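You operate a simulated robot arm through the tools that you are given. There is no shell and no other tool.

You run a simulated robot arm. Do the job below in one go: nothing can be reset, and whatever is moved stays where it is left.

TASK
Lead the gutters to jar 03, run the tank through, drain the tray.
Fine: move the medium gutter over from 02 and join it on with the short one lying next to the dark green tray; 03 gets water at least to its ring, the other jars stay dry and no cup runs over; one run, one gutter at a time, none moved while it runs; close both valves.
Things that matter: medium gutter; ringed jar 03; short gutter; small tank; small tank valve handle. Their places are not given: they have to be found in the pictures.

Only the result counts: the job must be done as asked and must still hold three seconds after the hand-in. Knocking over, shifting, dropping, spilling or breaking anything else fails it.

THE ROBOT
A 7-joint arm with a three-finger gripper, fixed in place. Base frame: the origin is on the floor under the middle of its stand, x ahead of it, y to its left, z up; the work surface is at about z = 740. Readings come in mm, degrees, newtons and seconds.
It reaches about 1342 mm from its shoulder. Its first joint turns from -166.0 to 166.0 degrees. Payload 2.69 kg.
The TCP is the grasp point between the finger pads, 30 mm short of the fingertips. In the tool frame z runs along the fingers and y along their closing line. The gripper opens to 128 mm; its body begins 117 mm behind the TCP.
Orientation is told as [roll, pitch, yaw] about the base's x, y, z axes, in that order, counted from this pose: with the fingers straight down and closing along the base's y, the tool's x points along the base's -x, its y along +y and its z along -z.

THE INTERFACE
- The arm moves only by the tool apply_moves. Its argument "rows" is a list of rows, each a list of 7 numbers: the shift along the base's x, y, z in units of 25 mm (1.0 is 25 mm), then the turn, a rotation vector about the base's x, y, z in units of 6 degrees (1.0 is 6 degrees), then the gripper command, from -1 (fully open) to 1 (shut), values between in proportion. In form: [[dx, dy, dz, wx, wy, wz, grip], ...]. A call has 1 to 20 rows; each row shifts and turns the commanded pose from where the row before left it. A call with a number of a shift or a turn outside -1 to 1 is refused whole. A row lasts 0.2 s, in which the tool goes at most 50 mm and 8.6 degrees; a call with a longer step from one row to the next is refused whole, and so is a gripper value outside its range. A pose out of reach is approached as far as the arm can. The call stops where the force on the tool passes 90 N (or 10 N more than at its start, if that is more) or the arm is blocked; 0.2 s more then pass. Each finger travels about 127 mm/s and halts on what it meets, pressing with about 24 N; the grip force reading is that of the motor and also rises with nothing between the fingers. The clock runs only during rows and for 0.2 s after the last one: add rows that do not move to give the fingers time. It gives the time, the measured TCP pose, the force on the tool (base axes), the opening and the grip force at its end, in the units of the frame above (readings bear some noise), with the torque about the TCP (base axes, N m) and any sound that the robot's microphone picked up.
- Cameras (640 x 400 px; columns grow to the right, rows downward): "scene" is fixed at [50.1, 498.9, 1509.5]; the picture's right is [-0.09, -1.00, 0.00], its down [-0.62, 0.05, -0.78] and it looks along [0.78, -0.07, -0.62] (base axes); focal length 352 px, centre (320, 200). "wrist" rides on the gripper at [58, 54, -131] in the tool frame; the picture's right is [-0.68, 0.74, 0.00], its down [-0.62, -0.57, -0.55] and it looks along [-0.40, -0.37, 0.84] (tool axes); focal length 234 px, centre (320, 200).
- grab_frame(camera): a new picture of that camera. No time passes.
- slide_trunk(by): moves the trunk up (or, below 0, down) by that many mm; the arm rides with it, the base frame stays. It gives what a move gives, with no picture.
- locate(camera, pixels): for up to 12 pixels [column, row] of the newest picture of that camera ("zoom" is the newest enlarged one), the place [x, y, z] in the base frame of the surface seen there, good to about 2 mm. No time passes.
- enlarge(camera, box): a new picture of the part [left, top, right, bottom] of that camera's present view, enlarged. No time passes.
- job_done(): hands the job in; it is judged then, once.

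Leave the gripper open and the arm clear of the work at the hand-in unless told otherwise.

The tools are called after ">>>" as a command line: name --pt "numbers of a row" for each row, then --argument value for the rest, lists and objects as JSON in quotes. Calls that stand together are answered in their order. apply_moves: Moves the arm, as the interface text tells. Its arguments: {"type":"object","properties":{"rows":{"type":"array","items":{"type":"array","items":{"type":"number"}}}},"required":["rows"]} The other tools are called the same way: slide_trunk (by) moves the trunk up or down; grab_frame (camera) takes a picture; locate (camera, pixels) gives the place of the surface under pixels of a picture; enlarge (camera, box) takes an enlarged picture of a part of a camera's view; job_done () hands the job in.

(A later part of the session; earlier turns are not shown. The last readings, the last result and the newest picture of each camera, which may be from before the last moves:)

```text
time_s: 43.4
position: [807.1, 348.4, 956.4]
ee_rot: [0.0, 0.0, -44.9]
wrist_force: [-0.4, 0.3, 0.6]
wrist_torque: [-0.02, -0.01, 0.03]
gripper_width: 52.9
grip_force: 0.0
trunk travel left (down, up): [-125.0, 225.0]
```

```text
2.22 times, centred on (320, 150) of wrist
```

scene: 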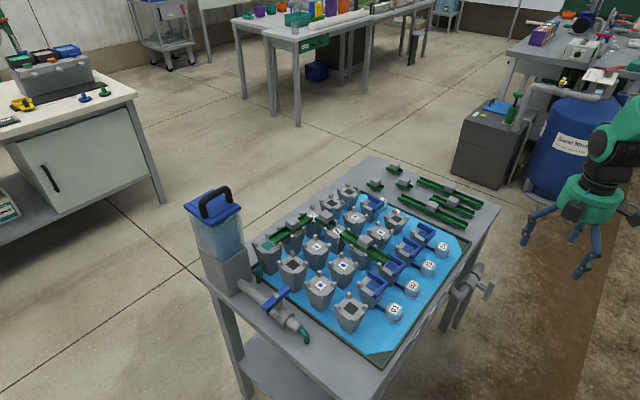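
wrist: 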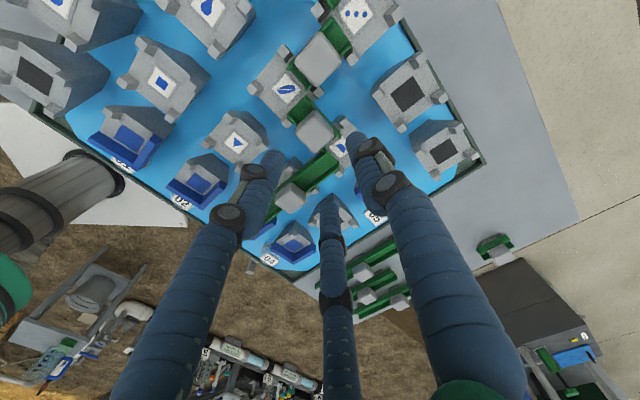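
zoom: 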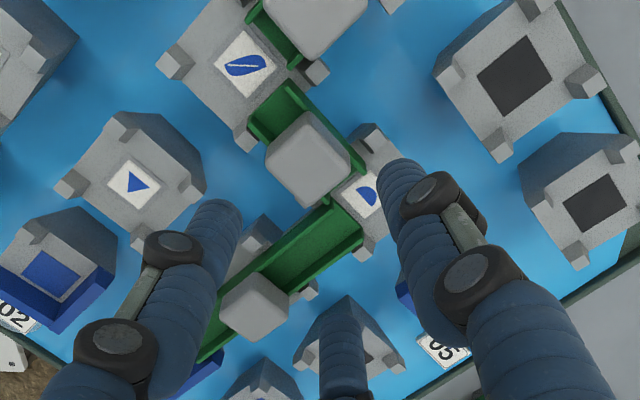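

Both gutters look in place. I check the short gutter's ends and the joint region on the moon cup.

>>> locate --camera "zoom" --pixels '[[286, 84], [252, 128], [362, 168], [272, 108], [310, 160], [367, 193], [332, 203], [362, 242], [300, 245], [248, 64], [345, 195], [318, 205]]'

>>> enlarge --camera "wrist" --box '[270, 70, 370, 180]'

>>> enlarge --camera "scene" --box '[330, 200, 390, 240]'

```text
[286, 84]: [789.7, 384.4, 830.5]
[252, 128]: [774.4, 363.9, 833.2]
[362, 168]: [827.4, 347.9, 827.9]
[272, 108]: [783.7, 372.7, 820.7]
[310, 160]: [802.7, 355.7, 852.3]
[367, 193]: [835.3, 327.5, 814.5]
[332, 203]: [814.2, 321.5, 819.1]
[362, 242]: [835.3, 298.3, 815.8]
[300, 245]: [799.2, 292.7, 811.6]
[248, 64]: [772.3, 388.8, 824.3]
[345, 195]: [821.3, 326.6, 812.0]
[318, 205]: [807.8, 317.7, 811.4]
```

```text
3.64 times, centred on (320, 125) of wrist
```

zoom: 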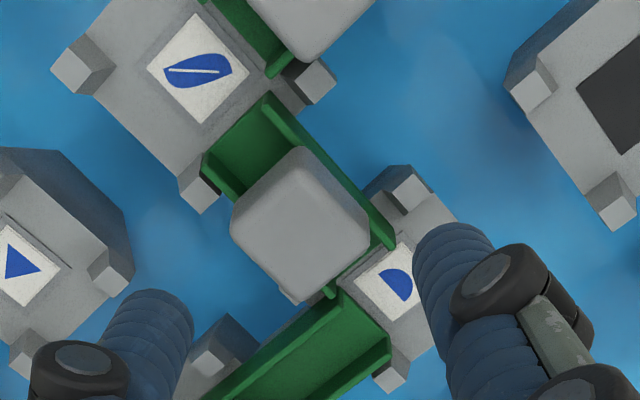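

```text
10.00 times, centred on (360, 220) of scene
```

zoom: 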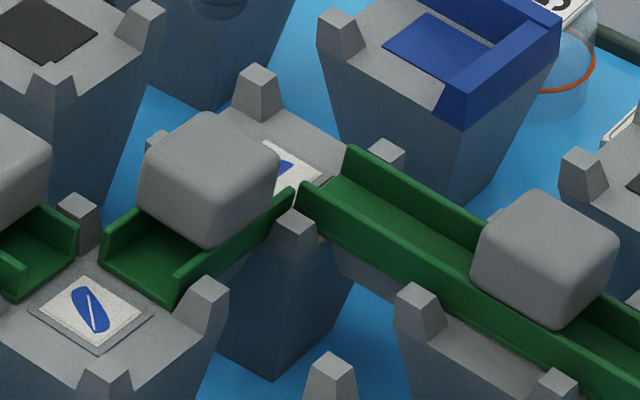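

The path is complete: inlet → three-dots → striped oval → moon → 03. Next is the tank valve. I measure the tank and valve geometry in the scene.

>>> enlarge --camera "scene" --box '[170, 170, 330, 350]'

>>> locate --camera "zoom" --pixels '[[237, 122], [297, 85], [240, 280], [318, 245], [222, 235], [208, 180], [300, 150], [238, 205], [330, 175], [245, 60], [178, 85], [300, 240]]'

>>> locate --camera "zoom" --pixels '[[380, 280], [404, 262], [353, 305], [370, 312], [345, 285], [372, 300], [400, 330], [320, 260], [385, 335], [420, 345], [410, 275], [360, 315]]'

```text
2.22 times, centred on (250, 260) of scene
```

zoom: 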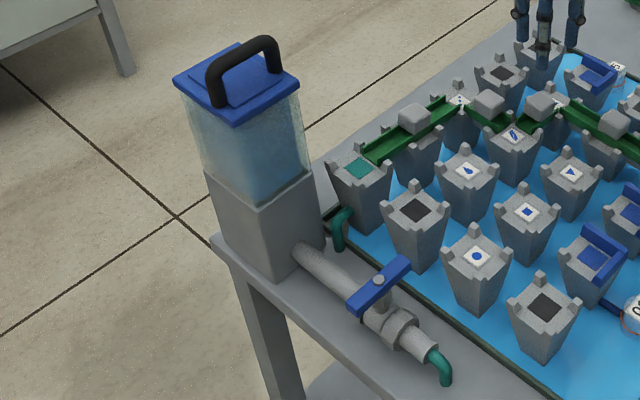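

```text
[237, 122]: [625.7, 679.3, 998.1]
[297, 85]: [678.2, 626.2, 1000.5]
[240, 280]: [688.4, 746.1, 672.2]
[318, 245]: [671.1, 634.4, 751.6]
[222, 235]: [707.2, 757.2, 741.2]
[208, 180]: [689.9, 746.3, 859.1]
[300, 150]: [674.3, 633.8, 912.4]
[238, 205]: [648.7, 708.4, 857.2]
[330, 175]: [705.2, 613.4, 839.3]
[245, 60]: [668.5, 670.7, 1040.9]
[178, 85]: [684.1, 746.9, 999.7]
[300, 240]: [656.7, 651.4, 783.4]
```

```text
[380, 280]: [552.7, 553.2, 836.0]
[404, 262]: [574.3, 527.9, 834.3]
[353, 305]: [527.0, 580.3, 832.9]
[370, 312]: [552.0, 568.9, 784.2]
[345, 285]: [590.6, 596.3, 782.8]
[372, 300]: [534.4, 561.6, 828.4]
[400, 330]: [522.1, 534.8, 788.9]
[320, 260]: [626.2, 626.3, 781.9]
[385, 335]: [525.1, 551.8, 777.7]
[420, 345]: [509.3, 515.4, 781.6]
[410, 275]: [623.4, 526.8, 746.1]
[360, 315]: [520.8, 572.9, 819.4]
```

Tank face is 140 mm from the handle centre, enough room. The valve bar spans (527,581)–(576,527), centre (552.5,554), top z≈836. I move above it, keeping yaw -45 so the thumb closes across the bar.

>>> apply_moves --pt "-0.929 0.7436 0.1 0 0 0 0.0" --pt "-0.929 0.7436 0.1 0 0 0 0.0" --pt "-0.929 0.7436 0 0 0 0 0.0" --pt "-0.929 0.7436 0 0 0 0 0.0" --pt "-0.929 0.7436 0 0 0 0 0.0" --pt "-0.929 0.7436 0 0 0 0 0.0" --pt "-0.929 0.7436 0 0 0 0 0.0" --pt "-0.929 0.7436 0 0 0 0 0.0" --pt "-0.929 0.7436 0 0 0 0 0.0" --pt "-0.929 0.7436 0 0 0 0 0.0" --pt "-0.929 0.7436 0 0 0 0 0.0"

>>> grab_frame --camera "wrist"

>>> grab_frame --camera "scene"

```text
time_s: 45.8
position: [551.4, 556.6, 960.1]
ee_rot: [0.0, 0.0, -45.0]
wrist_force: [0.3, -0.4, 0.4]
wrist_torque: [-0.01, 0.01, 0.01]
gripper_width: 63.9
grip_force: 0.1
trunk travel left (down, up): [-125.0, 225.0]
```

```text
taken
```

wrist: 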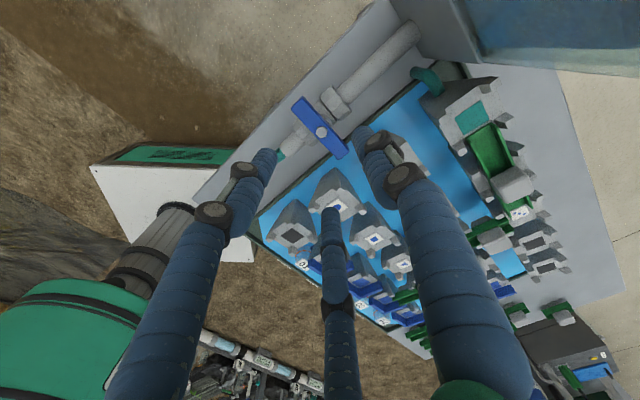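

```text
taken
```

scene: 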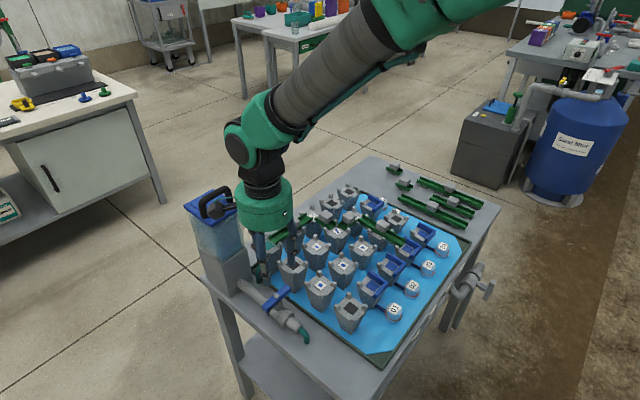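

I zoom on the valve handle in the wrist view near (320,130).

>>> enlarge --camera "wrist" --box '[260, 70, 390, 170]'

>>> locate --camera "zoom" --pixels '[[172, 142], [215, 135], [400, 432], [285, 300], [230, 190], [350, 370], [250, 260], [325, 240], [195, 180], [250, 165], [300, 300], [180, 150]]'

```text
4.00 times, centred on (325, 120) of wrist
```

zoom: 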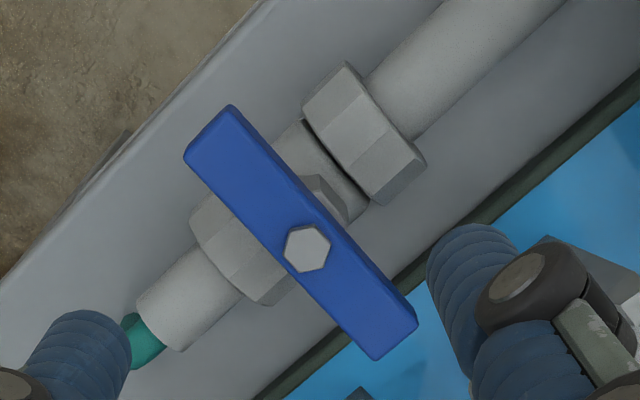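

```text
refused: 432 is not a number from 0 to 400
```

>>> locate --camera "zoom" --pixels '[[230, 112], [192, 155], [412, 318], [376, 352], [307, 248], [255, 175], [350, 295], [270, 260], [330, 225], [345, 200], [250, 250], [390, 170]]'

>>> locate --camera "zoom" --pixels '[[190, 165], [250, 130], [290, 175], [290, 300], [365, 380], [405, 300], [320, 190], [230, 230], [190, 290], [400, 85], [310, 150], [215, 150]]'

```text
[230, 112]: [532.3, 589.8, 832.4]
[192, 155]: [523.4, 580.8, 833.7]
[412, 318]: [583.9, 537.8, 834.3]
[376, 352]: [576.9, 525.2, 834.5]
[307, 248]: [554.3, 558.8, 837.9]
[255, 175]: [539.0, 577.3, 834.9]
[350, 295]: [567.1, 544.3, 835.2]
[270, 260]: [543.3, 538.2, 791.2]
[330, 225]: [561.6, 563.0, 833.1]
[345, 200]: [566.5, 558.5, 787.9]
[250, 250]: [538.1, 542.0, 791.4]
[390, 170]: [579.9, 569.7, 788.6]
```

```text
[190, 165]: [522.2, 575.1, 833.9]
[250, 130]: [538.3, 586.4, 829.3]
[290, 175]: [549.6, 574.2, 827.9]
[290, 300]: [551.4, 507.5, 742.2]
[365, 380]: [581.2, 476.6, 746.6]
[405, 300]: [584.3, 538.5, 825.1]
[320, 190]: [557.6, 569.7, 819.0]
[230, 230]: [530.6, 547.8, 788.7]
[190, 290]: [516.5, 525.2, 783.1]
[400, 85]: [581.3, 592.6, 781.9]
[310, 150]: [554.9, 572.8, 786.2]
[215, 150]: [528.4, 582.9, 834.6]
```

The bolt reads (554.3,558.8) from the wrist and (553.6,554.9) from the scene. To settle the offset I compare the locating of known cup plates from this wrist view.

>>> enlarge --camera "wrist" --box '[330, 150, 450, 290]'

>>> enlarge --camera "wrist" --box '[400, 60, 560, 240]'

>>> enlarge --camera "scene" --box '[250, 270, 330, 350]'

```text
2.86 times, centred on (390, 220) of wrist
```

zoom: 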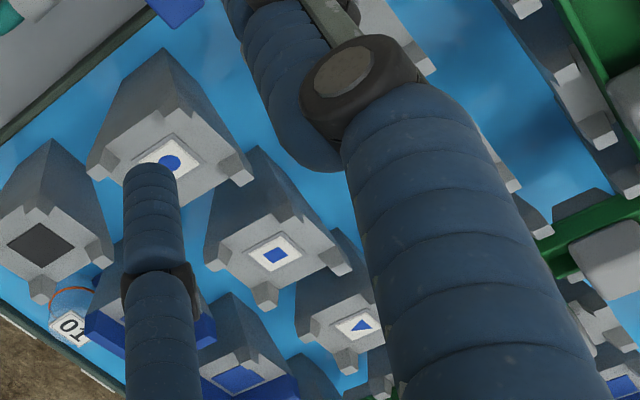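

```text
2.22 times, centred on (480, 150) of wrist
```

zoom: 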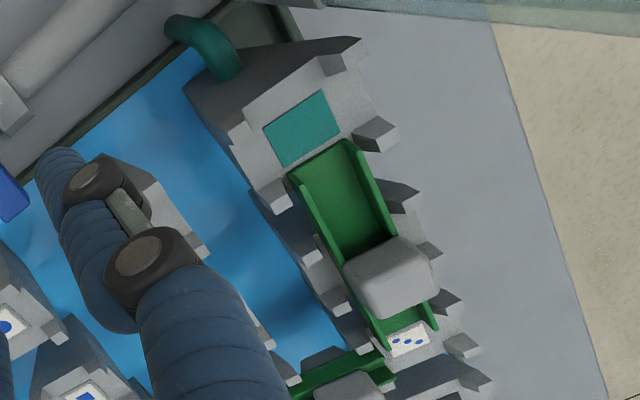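

```text
5.00 times, centred on (290, 310) of scene
```

zoom: 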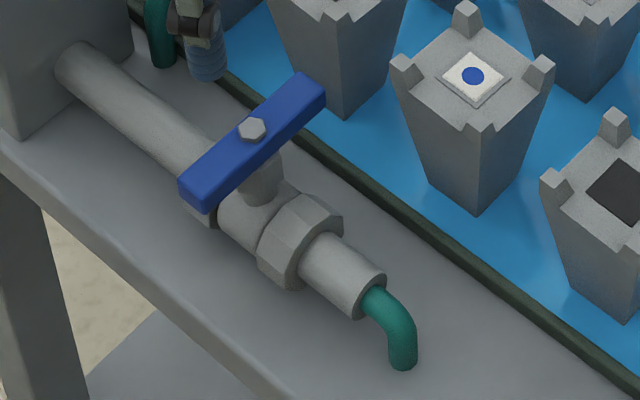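

>>> locate --camera "zoom" --pixels '[[253, 128], [298, 82], [318, 92], [185, 185], [200, 195], [473, 76], [225, 150], [280, 112], [250, 190], [300, 215], [190, 200], [205, 208]]'

>>> enlarge --camera "wrist" --box '[330, 150, 450, 290]'

>>> locate --camera "zoom" --pixels '[[170, 162], [274, 255], [359, 325], [40, 243]]'

>>> enlarge --camera "wrist" --box '[400, 60, 560, 240]'

>>> locate --camera "zoom" --pixels '[[302, 128], [408, 340], [320, 180], [390, 275]]'

```text
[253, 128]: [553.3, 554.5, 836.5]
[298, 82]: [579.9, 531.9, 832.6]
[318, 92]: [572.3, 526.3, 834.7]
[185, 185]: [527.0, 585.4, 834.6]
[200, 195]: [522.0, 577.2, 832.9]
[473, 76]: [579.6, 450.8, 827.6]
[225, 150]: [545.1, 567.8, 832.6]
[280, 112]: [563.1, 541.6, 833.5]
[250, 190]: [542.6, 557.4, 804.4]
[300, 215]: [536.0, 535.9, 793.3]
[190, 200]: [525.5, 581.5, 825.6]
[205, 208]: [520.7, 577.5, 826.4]
```

```text
2.86 times, centred on (390, 220) of wrist
```

zoom: 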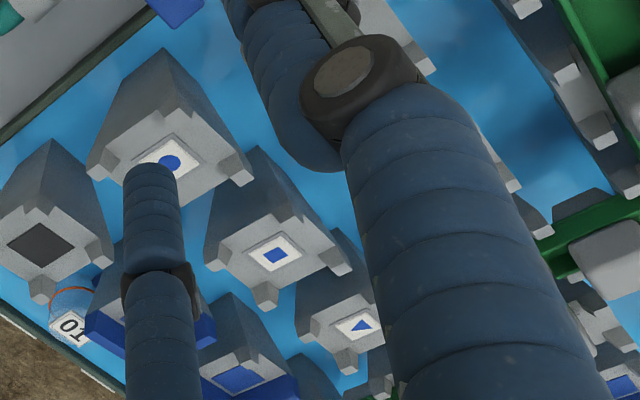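

```text
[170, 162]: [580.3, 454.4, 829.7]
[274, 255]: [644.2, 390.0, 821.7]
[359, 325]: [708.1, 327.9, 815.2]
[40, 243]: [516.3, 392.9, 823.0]
```

```text
2.22 times, centred on (480, 150) of wrist
```

zoom: 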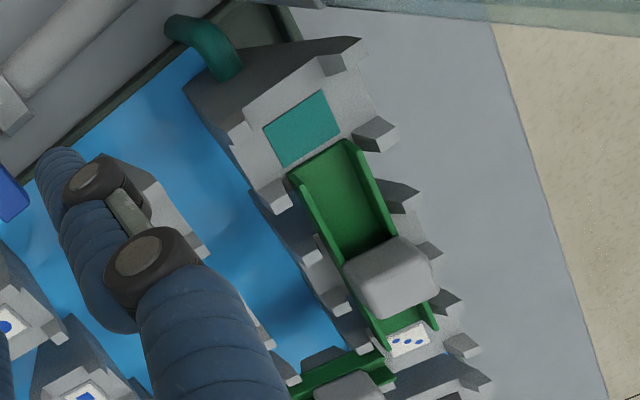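

```text
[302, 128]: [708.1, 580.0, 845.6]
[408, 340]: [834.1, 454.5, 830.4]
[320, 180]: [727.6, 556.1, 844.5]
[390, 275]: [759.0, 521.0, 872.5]
```

The wrist readings run about +3 mm in y against the scene ones, everywhere. For the arm I trust the wrist frame: bolt at (554.3,558.8). I shift (+1.8,+3) mm and descend to just above the bar.

>>> apply_moves --pt "0.072 0.12 -0.3 0 0 0 -0.12" --pt "0 0 -0.6 0 0 0 -0.12" --pt "0 0 -0.6 0 0 0 -0.12" --pt "0 0 -0.6 0 0 0 -0.12" --pt "0 0 -0.6 0 0 0 -0.12" --pt "0 0 -0.4 0 0 0 -0.12" --pt "0 0 0 0 0 0 -0.12"

>>> grab_frame --camera "wrist"

>>> enlarge --camera "wrist" --box '[220, 70, 420, 250]'

>>> enlarge --camera "scene" --box '[220, 220, 330, 330]'

```text
time_s: 47.4
position: [554.4, 558.4, 880.7]
ee_rot: [0.1, 0.0, -45.0]
wrist_force: [0.5, 0.2, 1.0]
wrist_torque: [-0.02, 0.01, 0.02]
gripper_width: 71.8
grip_force: 0.0
trunk travel left (down, up): [-125.0, 225.0]
```

```text
taken
```

wrist: 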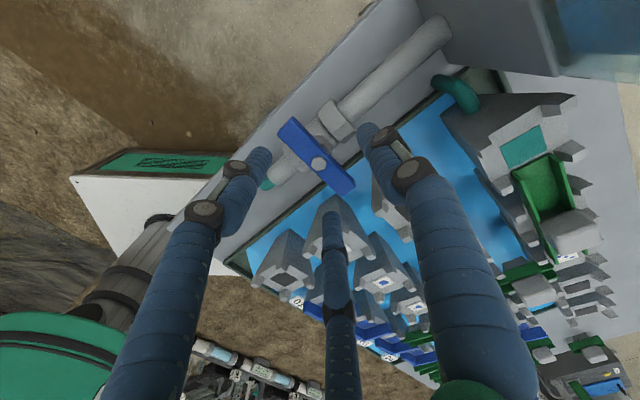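

```text
2.22 times, centred on (320, 160) of wrist
```

zoom: 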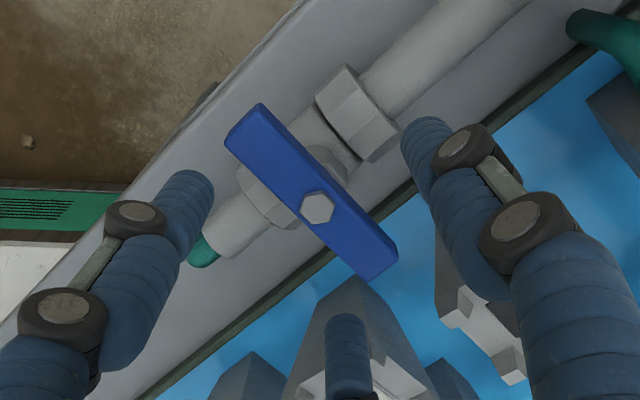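

```text
3.64 times, centred on (275, 275) of scene
```

zoom: 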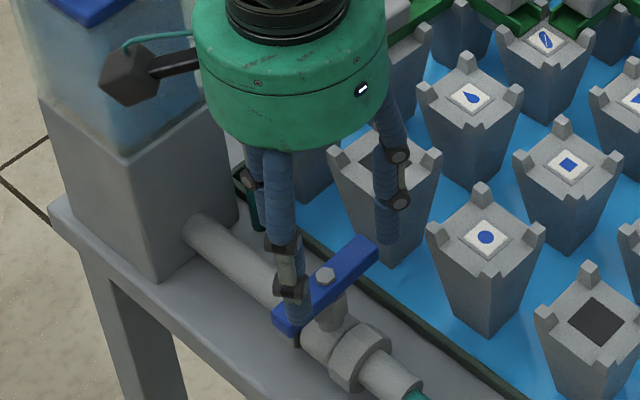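

The bolt at zoom (317,208) lies exactly where the tool axis should be (318,208). I descend to z≈846 around the bar.

>>> apply_moves --pt "0 0 -0.4 0 0 0 -0.12" --pt "0 0 -0.4 0 0 0 -0.12" --pt "0 0 -0.4 0 0 0 -0.12" --pt "0 0 -0.22 0 0 0 -0.12" --pt "0 0 0 0 0 0 -0.12"

>>> enlarge --camera "wrist" --box '[220, 70, 420, 250]'

>>> enlarge --camera "scene" --box '[220, 220, 330, 330]'

```text
time_s: 48.6
position: [555.4, 557.5, 844.9]
ee_rot: [0.0, 0.0, -45.0]
wrist_force: [0.2, 0.1, 0.6]
wrist_torque: [-0.03, 0.0, -0.01]
gripper_width: 71.6
grip_force: 0.2
trunk travel left (down, up): [-125.0, 225.0]
```

```text
2.22 times, centred on (320, 160) of wrist
```

zoom: 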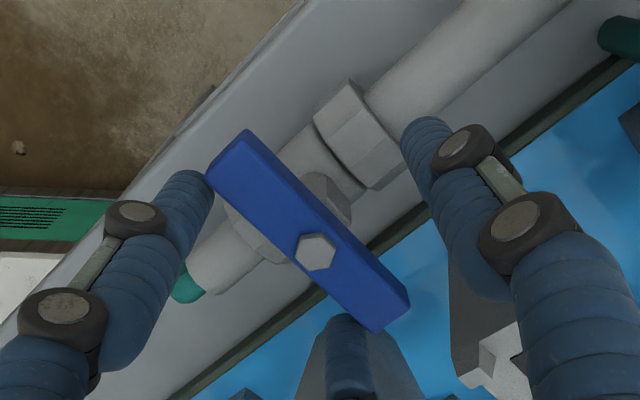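

```text
3.64 times, centred on (275, 275) of scene
```

zoom: 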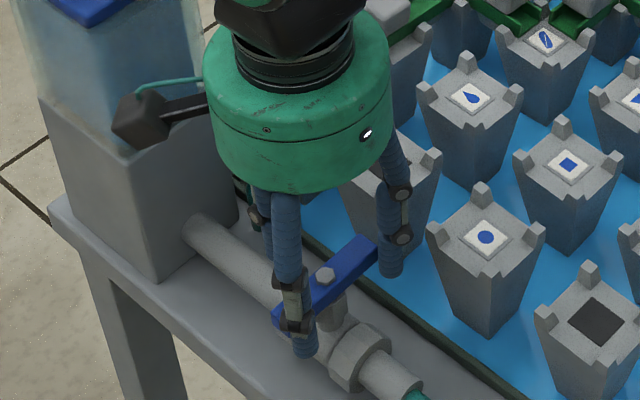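

The fingers straddle the bar. I close on it.

>>> apply_moves --pt "0 0 0 0 0 0 0.1" --pt "0 0 0 0 0 0 0.3" --pt "0 0 0 0 0 0 0.5" --pt "0 0 0 0 0 0 0.7" --pt "0 0 0 0 0 0 0.9" --pt "0 0 0 0 0 0 0.9"

>>> enlarge --camera "wrist" --box '[220, 70, 420, 250]'

>>> enlarge --camera "scene" --box '[220, 220, 330, 330]'

```text
time_s: 50.0
position: [551.9, 554.1, 844.4]
ee_rot: [-0.5, 0.0, -45.0]
wrist_force: [-40.4, -39.2, -5.8]
wrist_torque: [-0.73, 0.78, 0.04]
gripper_width: 33.3
grip_force: 20.1
trunk travel left (down, up): [-125.0, 225.0]
```

```text
2.22 times, centred on (320, 160) of wrist
```

zoom: 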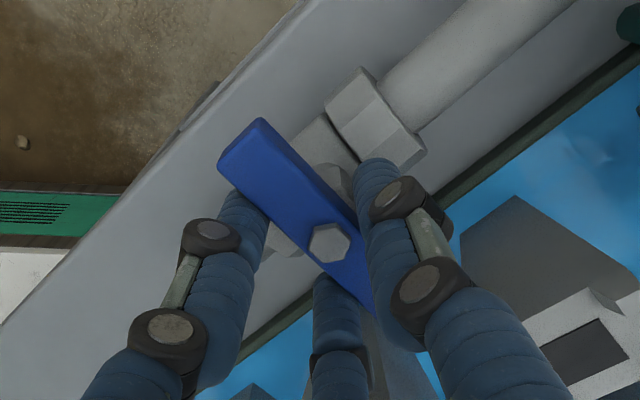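

```text
3.64 times, centred on (275, 275) of scene
```

zoom: 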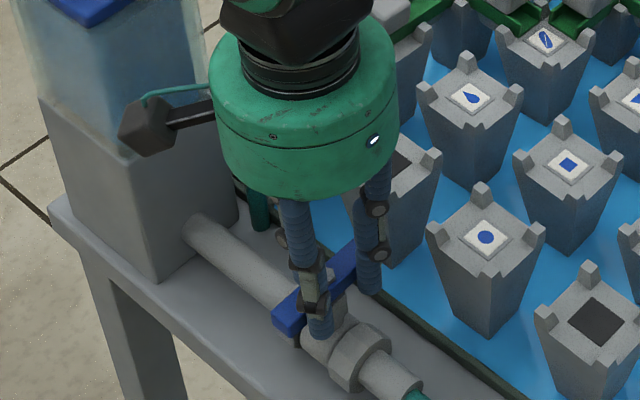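

The jaws move together, so on this flat bar the two fingers push it sideways (56 N on the arm). I relax to a loose cage instead and check the force falls away.

>>> apply_moves --pt "0 0 0 0 0 0 0.4" --pt "0 0 0 0 0 0 0.3" --pt "0 0 0 0 0 0 0.3" --pt "0 0 0 0 0 0 0.3"

>>> enlarge --camera "wrist" --box '[220, 70, 420, 250]'

```text
time_s: 51.0
position: [554.1, 556.4, 847.2]
ee_rot: [-0.1, 0.0, -44.9]
wrist_force: [-25.2, -31.6, -6.8]
wrist_torque: [-0.62, 0.67, 0.0]
gripper_width: 49.6
grip_force: 3.7
trunk travel left (down, up): [-125.0, 225.0]
```

```text
2.22 times, centred on (320, 160) of wrist
```

zoom: 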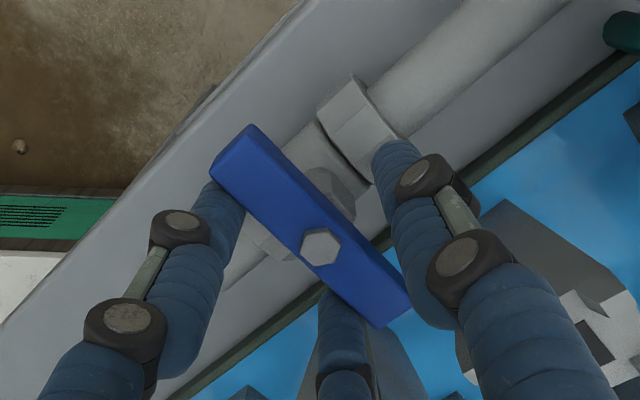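

Still touching at 49.6 mm. I open to about 58 mm for a loose cage.

>>> apply_moves --pt "0 0 0 0 0 0 0.2" --pt "0 0 0 0 0 0 0.1" --pt "0 0 0 0 0 0 0.1" --pt "0 0 0 0 0 0 0.1"

>>> enlarge --camera "wrist" --box '[220, 70, 420, 250]'

```text
time_s: 52.0
position: [556.2, 556.6, 848.7]
ee_rot: [0.2, 0.1, -45.0]
wrist_force: [-13.2, -13.7, 0.2]
wrist_torque: [-0.42, 0.41, -0.03]
gripper_width: 60.2
grip_force: 2.2
trunk travel left (down, up): [-125.0, 225.0]
```

```text
2.22 times, centred on (320, 160) of wrist
```

zoom: 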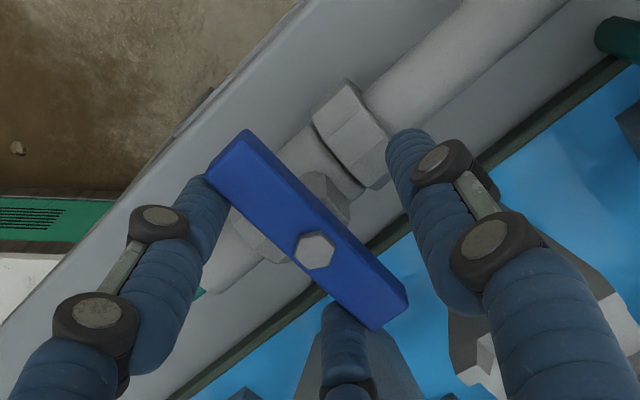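

The fingers already touch near 62 mm. For a balanced clamp the tool must sit about 6 mm toward the two-finger side. I open, shift by (-5.6,-3.8) mm, and close again.

>>> apply_moves --pt "0 0 0 0 0 0 -0.12" --pt "0 0 0 0 0 0 -0.12" --pt "-0.112 -0.076 0 0 0 0 -0.12" --pt "-0.112 -0.076 0 0 0 0 -0.12" --pt "0 0 0 0 0 0 0.2" --pt "0 0 0 0 0 0 0.4" --pt "0 0 0 0 0 0 0.55" --pt "0 0 0 0 0 0 0.6" --pt "0 0 0 0 0 0 0.6"

>>> enlarge --camera "wrist" --box '[220, 70, 420, 250]'

```text
time_s: 54.0
position: [549.9, 553.5, 846.5]
ee_rot: [0.0, 0.1, -45.0]
wrist_force: [1.4, 1.5, -0.4]
wrist_torque: [0.22, -0.2, 0.02]
gripper_width: 31.0
grip_force: 45.4
trunk travel left (down, up): [-125.0, 225.0]
```

```text
2.22 times, centred on (320, 160) of wrist
```

zoom: 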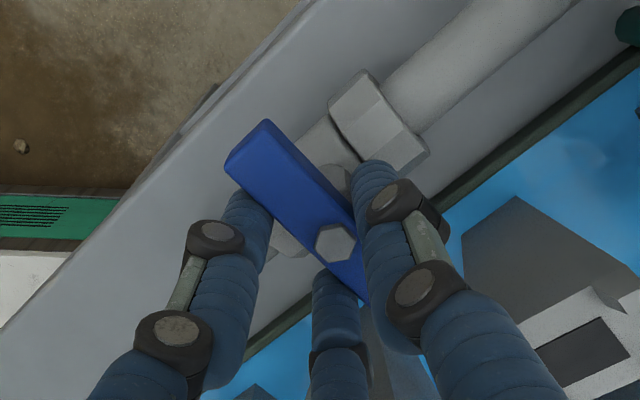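

Balanced now (forces near zero). I try a small counter-clockwise turn of 12° about the bolt and read the torque.

>>> apply_moves --pt "0.0187 -0.0168 0 0 0 1 0.6" --pt "0.0203 -0.0148 0 0 0 1 0.6"

>>> enlarge --camera "wrist" --box '[220, 70, 420, 250]'

>>> enlarge --camera "scene" --box '[170, 170, 330, 350]'

```text
time_s: 54.6
position: [550.3, 553.6, 847.1]
ee_rot: [0.0, 0.0, -32.8]
wrist_force: [-1.4, 6.9, -1.3]
wrist_torque: [0.54, 0.07, 0.0]
gripper_width: 31.1
grip_force: 45.1
trunk travel left (down, up): [-125.0, 225.0]
```

```text
2.22 times, centred on (320, 160) of wrist
```

zoom: 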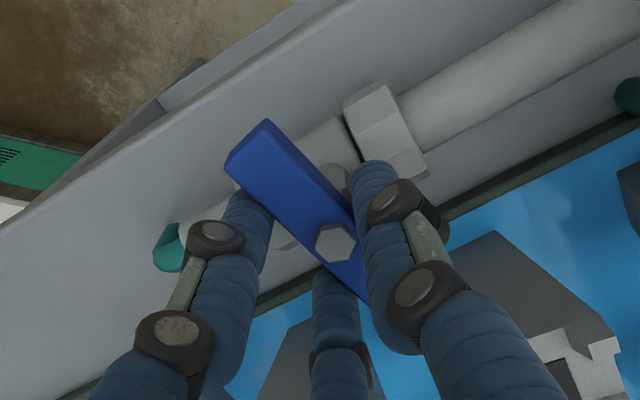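

```text
2.22 times, centred on (250, 260) of scene
```

zoom: 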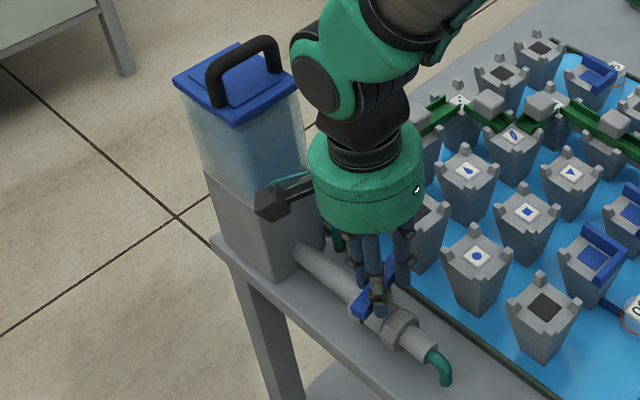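

The bar turns with the gripper with almost no torque, so counter-clockwise is the opening way. I continue to about 48° and look at the flow.

>>> apply_moves --pt "0.0218 -0.0126 0 0 0 1 0.6" --pt "0.023 -0.0102 0 0 0 1 0.6" --pt "0.0239 -0.0078 0 0 0 1 0.6" --pt "0.0246 -0.0052 0 0 0 1 0.6" --pt "0.025 -0.0026 0 0 0 1 0.6" --pt "0.0251 0 0 0 0 1 0.6"

>>> enlarge --camera "wrist" --box '[220, 70, 420, 250]'

>>> enlarge --camera "scene" --box '[170, 170, 450, 350]'

```text
time_s: 56.0
position: [551.7, 550.4, 845.4]
ee_rot: [-0.1, 0.0, 3.1]
wrist_force: [-10.8, -1.3, 3.3]
wrist_torque: [0.35, -0.51, 0.01]
gripper_width: 31.0
grip_force: 45.6
trunk travel left (down, up): [-125.0, 225.0]
```

```text
2.22 times, centred on (320, 160) of wrist
```

zoom: 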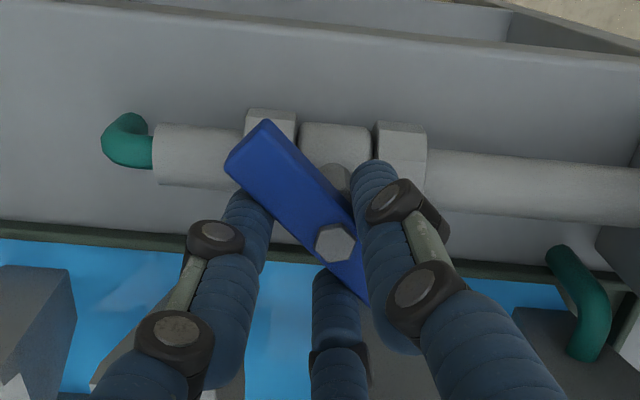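

```text
2.22 times, centred on (310, 260) of scene
```

zoom: 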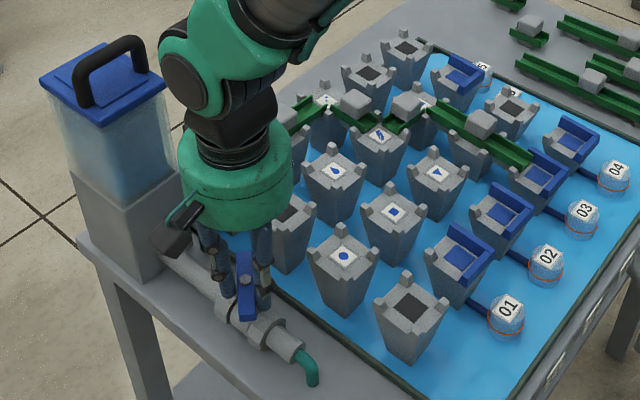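

Halfway (48°). I hold for a second and check for water in the gutters.

>>> apply_moves --pt "0 0 0 0 0 0 0.6" --pt "0 0 0 0 0 0 0.6" --pt "0 0 0 0 0 0 0.6" --pt "0 0 0 0 0 0 0.6"

>>> enlarge --camera "scene" --box '[290, 180, 430, 270]'

>>> enlarge --camera "scene" --box '[170, 180, 290, 290]'

```text
time_s: 57.0
position: [552.6, 550.3, 845.4]
ee_rot: [-0.1, 0.1, 3.0]
wrist_force: [-13.2, -4.8, -1.6]
wrist_torque: [0.21, 0.46, 0.05]
gripper_width: 31.1
grip_force: 45.0
trunk travel left (down, up): [-125.0, 225.0]
```

```text
4.44 times, centred on (360, 225) of scene
```

zoom: 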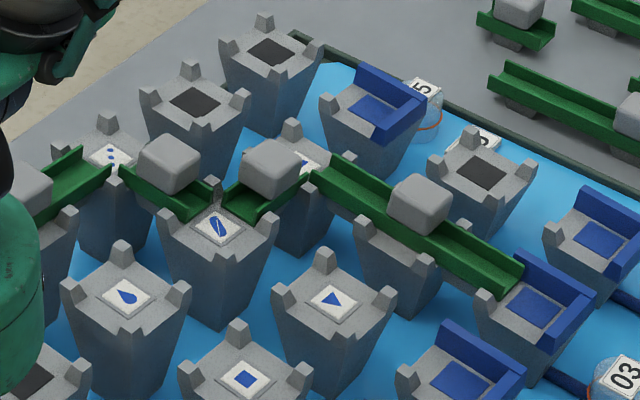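

```text
3.64 times, centred on (230, 235) of scene
```

zoom: 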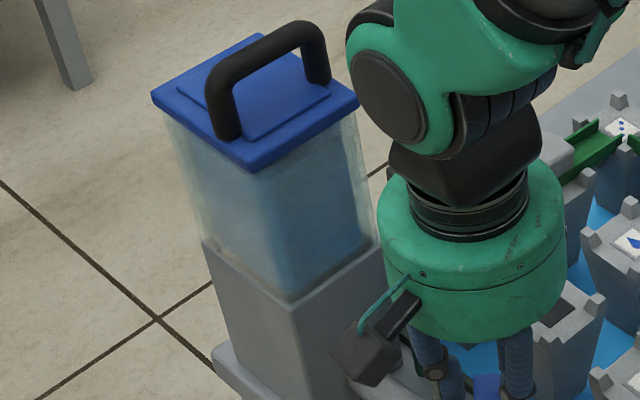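

I zoom in further on the striped-oval cup and the three-dots cup to see whether water runs.

>>> enlarge --camera "scene" --box '[310, 200, 370, 240]'

>>> enlarge --camera "scene" --box '[370, 220, 450, 290]'

```text
10.00 times, centred on (340, 220) of scene
```

zoom: 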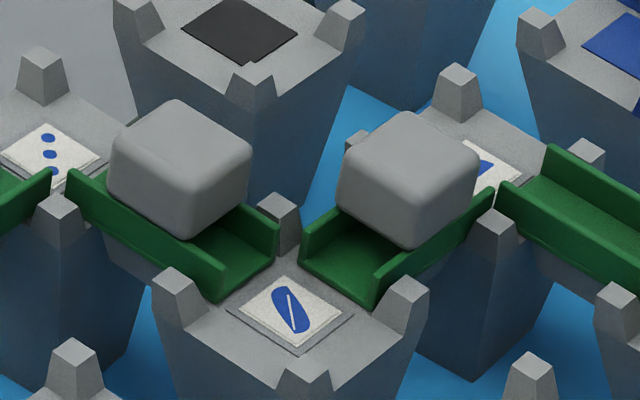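

```text
5.71 times, centred on (410, 255) of scene
```

zoom: 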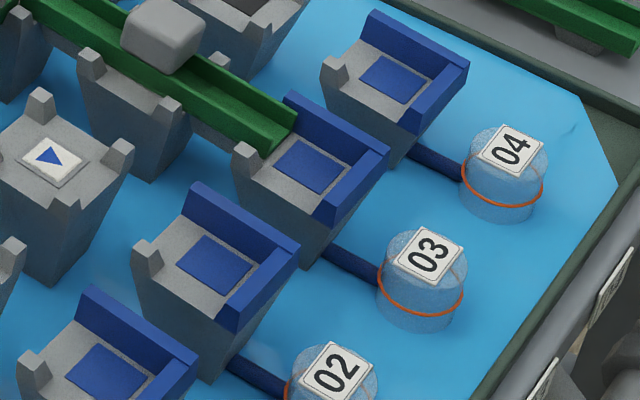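

No water yet. I continue turning to about 72°, then look.

>>> apply_moves --pt "0.025 0.0026 0 0 0 1 0.6" --pt "0.0246 0.0052 0 0 0 1 0.6" --pt "0.0239 0.0078 0 0 0 1 0.6" --pt "0.023 0.0102 0 0 0 1 0.6" --pt "0 0 0 0 0 0 0.6" --pt "0 0 0 0 0 0 0.6"

>>> enlarge --camera "scene" --box '[290, 180, 430, 270]'

>>> enlarge --camera "wrist" --box '[200, 50, 440, 250]'

```text
time_s: 58.4
position: [554.2, 551.5, 846.1]
ee_rot: [0.0, 0.1, 27.1]
wrist_force: [-15.8, -22.6, -4.4]
wrist_torque: [-0.31, 0.65, 0.09]
gripper_width: 30.9
grip_force: 45.6
trunk travel left (down, up): [-125.0, 225.0]
```

```text
4.44 times, centred on (360, 225) of scene
```

zoom: 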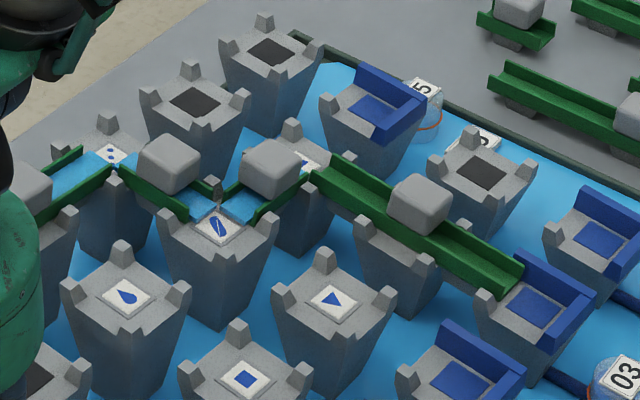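

```text
2.00 times, centred on (320, 150) of wrist
```

zoom: 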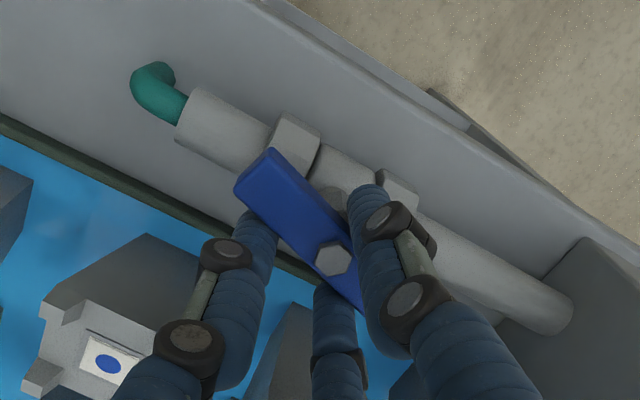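

Water runs: it reaches the striped-oval cup and the new short gutter. I relieve the side force a bit (shift -1,-1.5 mm) and watch the path at this opening.

>>> apply_moves --pt "-0.04 -0.06 0 0 0 0 0.6" --pt "0 0 0 0 0 0 0.6" --pt "0 0 0 0 0 0 0.6"

>>> enlarge --camera "scene" --box '[290, 180, 430, 270]'

>>> enlarge --camera "scene" --box '[370, 210, 450, 290]'

>>> grab_frame --camera "scene"

```text
time_s: 59.2
position: [555.1, 551.7, 846.0]
ee_rot: [0.0, 0.0, 27.0]
wrist_force: [-9.5, -9.6, -13.3]
wrist_torque: [0.14, 0.1, 0.06]
gripper_width: 31.2
grip_force: 45.2
trunk travel left (down, up): [-125.0, 225.0]
```

```text
4.44 times, centred on (360, 225) of scene
```

zoom: 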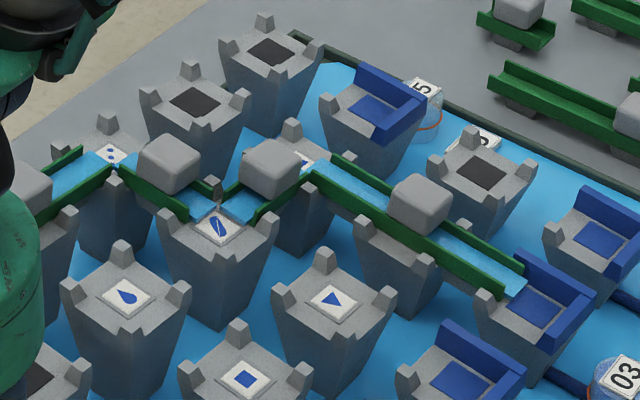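

```text
5.00 times, centred on (410, 250) of scene
```

zoom: 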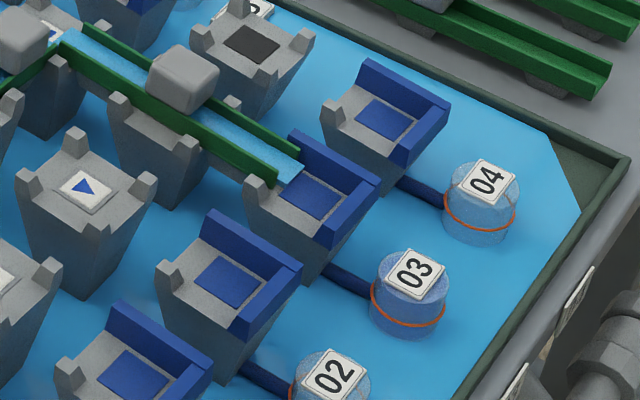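

```text
taken
```

scene: 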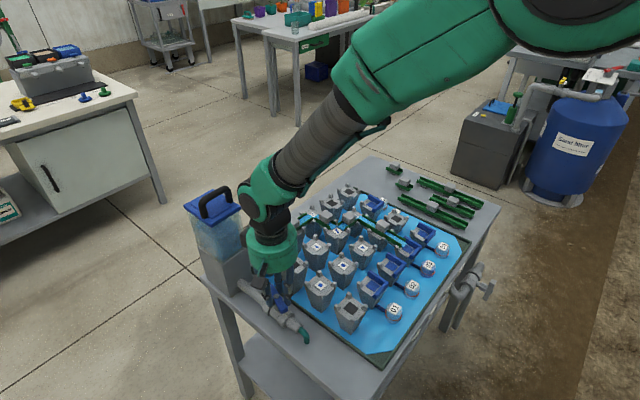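

Water arrives at 03 and the jar starts to fill; no overflow seen. I hold and keep watching.

>>> apply_moves --pt "0 0 0 0 0 0 0.6" --pt "0 0 0 0 0 0 0.6" --pt "0 0 0 0 0 0 0.6" --pt "0 0 0 0 0 0 0.6" --pt "0 0 0 0 0 0 0.6" --pt "0 0 0 0 0 0 0.6" --pt "0 0 0 0 0 0 0.6" --pt "0 0 0 0 0 0 0.6" --pt "0 0 0 0 0 0 0.6" --pt "0 0 0 0 0 0 0.6"

>>> enlarge --camera "scene" --box '[290, 180, 450, 290]'

>>> enlarge --camera "scene" --box '[170, 180, 290, 290]'

```text
time_s: 61.4
position: [554.5, 551.0, 845.7]
ee_rot: [0.0, 0.0, 27.0]
wrist_force: [-6.4, -2.4, -13.7]
wrist_torque: [0.14, 0.31, 0.07]
gripper_width: 31.1
grip_force: 44.7
trunk travel left (down, up): [-125.0, 225.0]
```

```text
3.64 times, centred on (370, 235) of scene
```

zoom: 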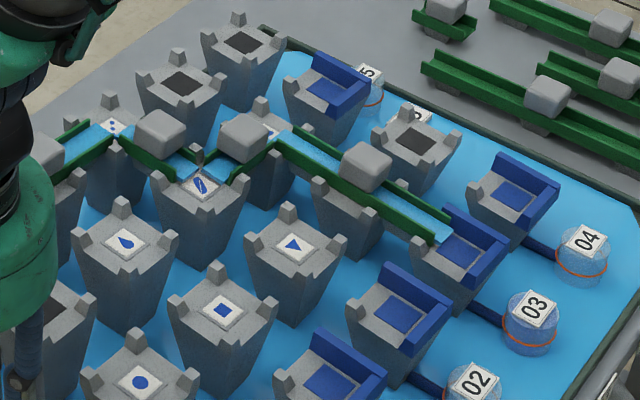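

```text
3.64 times, centred on (230, 235) of scene
```

zoom: 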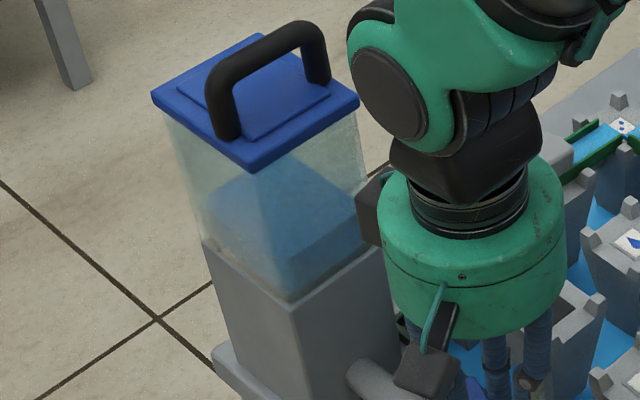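

The tank level has fallen to about half and 03 is filling. I go on holding.

>>> apply_moves --pt "0 0 0 0 0 0 0.6" --pt "0 0 0 0 0 0 0.6" --pt "0 0 0 0 0 0 0.6" --pt "0 0 0 0 0 0 0.6" --pt "0 0 0 0 0 0 0.6" --pt "0 0 0 0 0 0 0.6" --pt "0 0 0 0 0 0 0.6" --pt "0 0 0 0 0 0 0.6" --pt "0 0 0 0 0 0 0.6" --pt "0 0 0 0 0 0 0.6"

>>> enlarge --camera "scene" --box '[290, 180, 450, 290]'

>>> enlarge --camera "scene" --box '[170, 180, 290, 290]'

>>> enlarge --camera "scene" --box '[390, 235, 450, 285]'

```text
time_s: 63.6
position: [555.3, 551.7, 845.3]
ee_rot: [0.0, 0.1, 27.0]
wrist_force: [-4.2, -1.7, -10.5]
wrist_torque: [0.22, 0.22, 0.02]
gripper_width: 31.1
grip_force: 45.3
trunk travel left (down, up): [-125.0, 225.0]
```

```text
3.64 times, centred on (370, 235) of scene
```

zoom: 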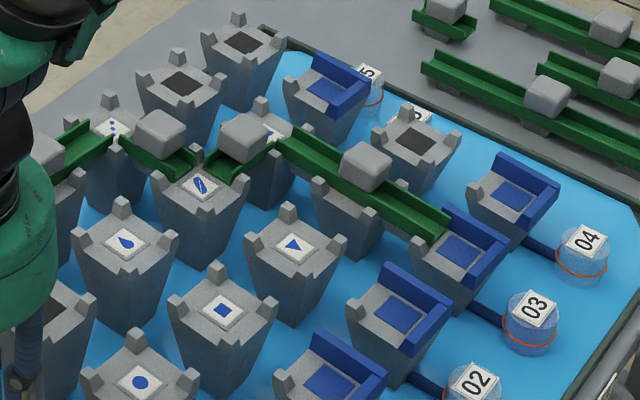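

```text
3.64 times, centred on (230, 235) of scene
```

zoom: 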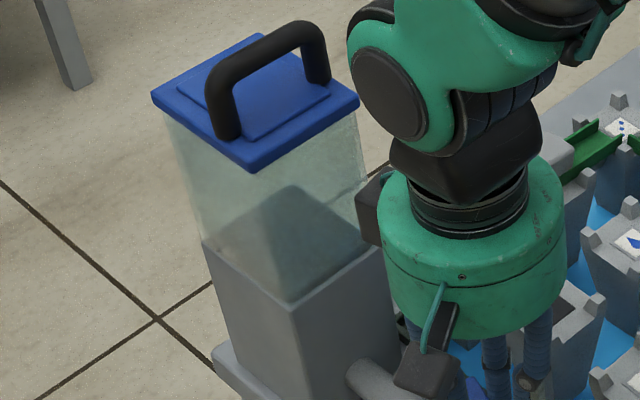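

```text
8.00 times, centred on (420, 260) of scene
```

zoom: 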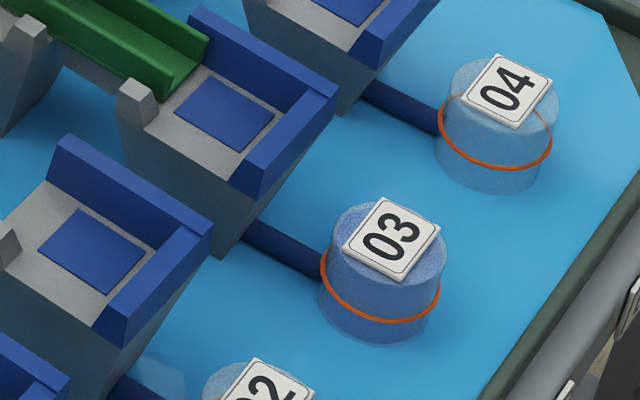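

The tank is empty, the gutters have run dry, 03 is clearly filled above its ring, and the other jars look unchanged. I turn the tank handle back clockwise by 72° to its shut position.

>>> apply_moves --pt "-0.0197 -0.0052 0 0 0 -1 0.6" --pt "-0.0206 -0.0028 0 0 0 -1 0.6" --pt "-0.0213 -0.0002 0 0 0 -1 0.6" --pt "-0.0217 0.0024 0 0 0 -1 0.6" --pt "-0.0218 0.005 0 0 0 -1 0.6" --pt "-0.0217 0.0076 0 0 0 -1 0.6" --pt "-0.0213 0.0102 0 0 0 -1 0.6" --pt "-0.0206 0.0128 0 0 0 -1 0.6" --pt "-0.0197 0.0152 0 0 0 -1 0.6" --pt "-0.0185 0.0176 0 0 0 -1 0.6" --pt "-0.017 0.0198 0 0 0 -1 0.6" --pt "-0.0154 0.0218 0 0 0 -1 0.6" --pt "0 0 0 0 0 0 0.6"

>>> enlarge --camera "wrist" --box '[220, 70, 420, 250]'

>>> enlarge --camera "scene" --box '[220, 230, 330, 330]'

```text
time_s: 66.4
position: [548.6, 553.9, 847.2]
ee_rot: [0.0, -0.1, -45.0]
wrist_force: [6.1, -8.0, -5.9]
wrist_torque: [-0.2, -0.53, -0.07]
gripper_width: 30.8
grip_force: 44.7
trunk travel left (down, up): [-125.0, 225.0]
```

```text
2.22 times, centred on (320, 160) of wrist
```

zoom: 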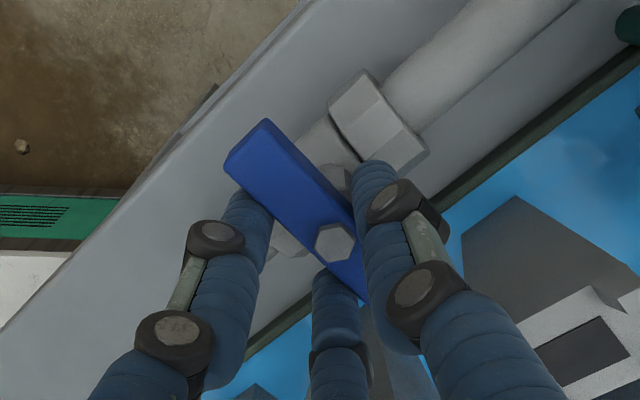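

```text
4.00 times, centred on (275, 280) of scene
```

zoom: 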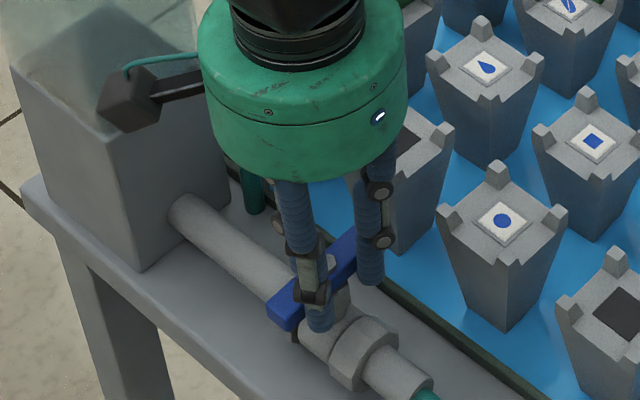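

The handle is back across the pipe. I release and rise.

>>> apply_moves --pt "0 0 0 0 0 0 0.4" --pt "0 0 0 0 0 0 0.2" --pt "0 0 0 0 0 0 0" --pt "0 0 0 0 0 0 -0.12" --pt "0 0 0 0 0 0 -0.12" --pt "0 0 0.4 0 0 0 -0.12" --pt "0 0 0.8 0 0 0 -0.12" --pt "0 0 1 0 0 0 -0.12" --pt "0 0 1 0 0 0 -0.12" --pt "0 0 1 0 0 0 -0.12"

>>> enlarge --camera "wrist" --box '[260, 70, 390, 170]'

>>> grab_frame --camera "scene"

>>> enlarge --camera "scene" --box '[240, 260, 320, 340]'

```text
time_s: 68.6
position: [548.9, 553.9, 952.0]
ee_rot: [-0.1, -0.1, -45.0]
wrist_force: [-0.1, 1.3, -0.1]
wrist_torque: [-0.01, -0.01, 0.03]
gripper_width: 71.8
grip_force: 0.1
trunk travel left (down, up): [-125.0, 225.0]
```

```text
4.00 times, centred on (325, 120) of wrist
```

zoom: 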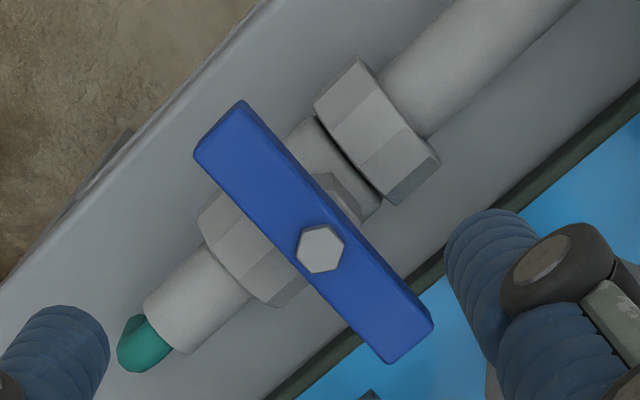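

```text
taken
```

scene: 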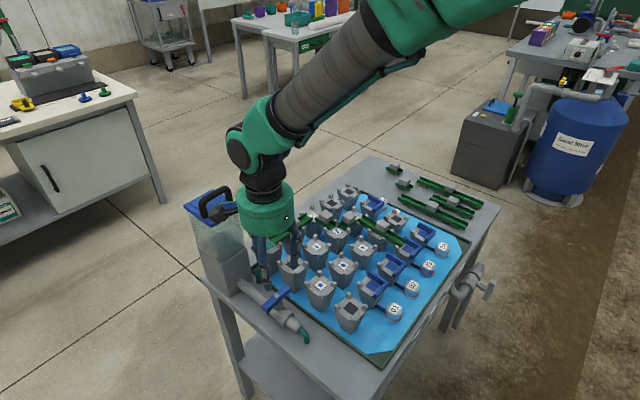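

```text
5.00 times, centred on (280, 300) of scene
```

zoom: 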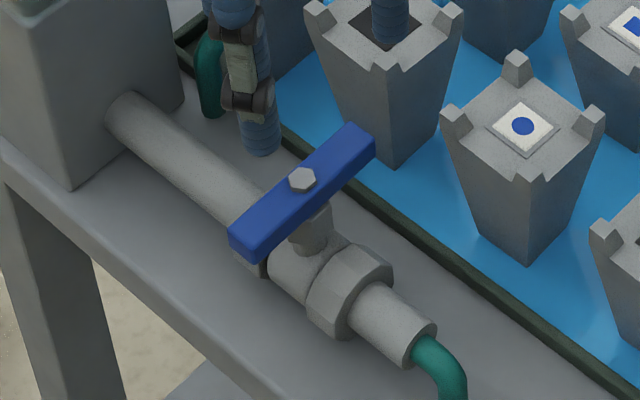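

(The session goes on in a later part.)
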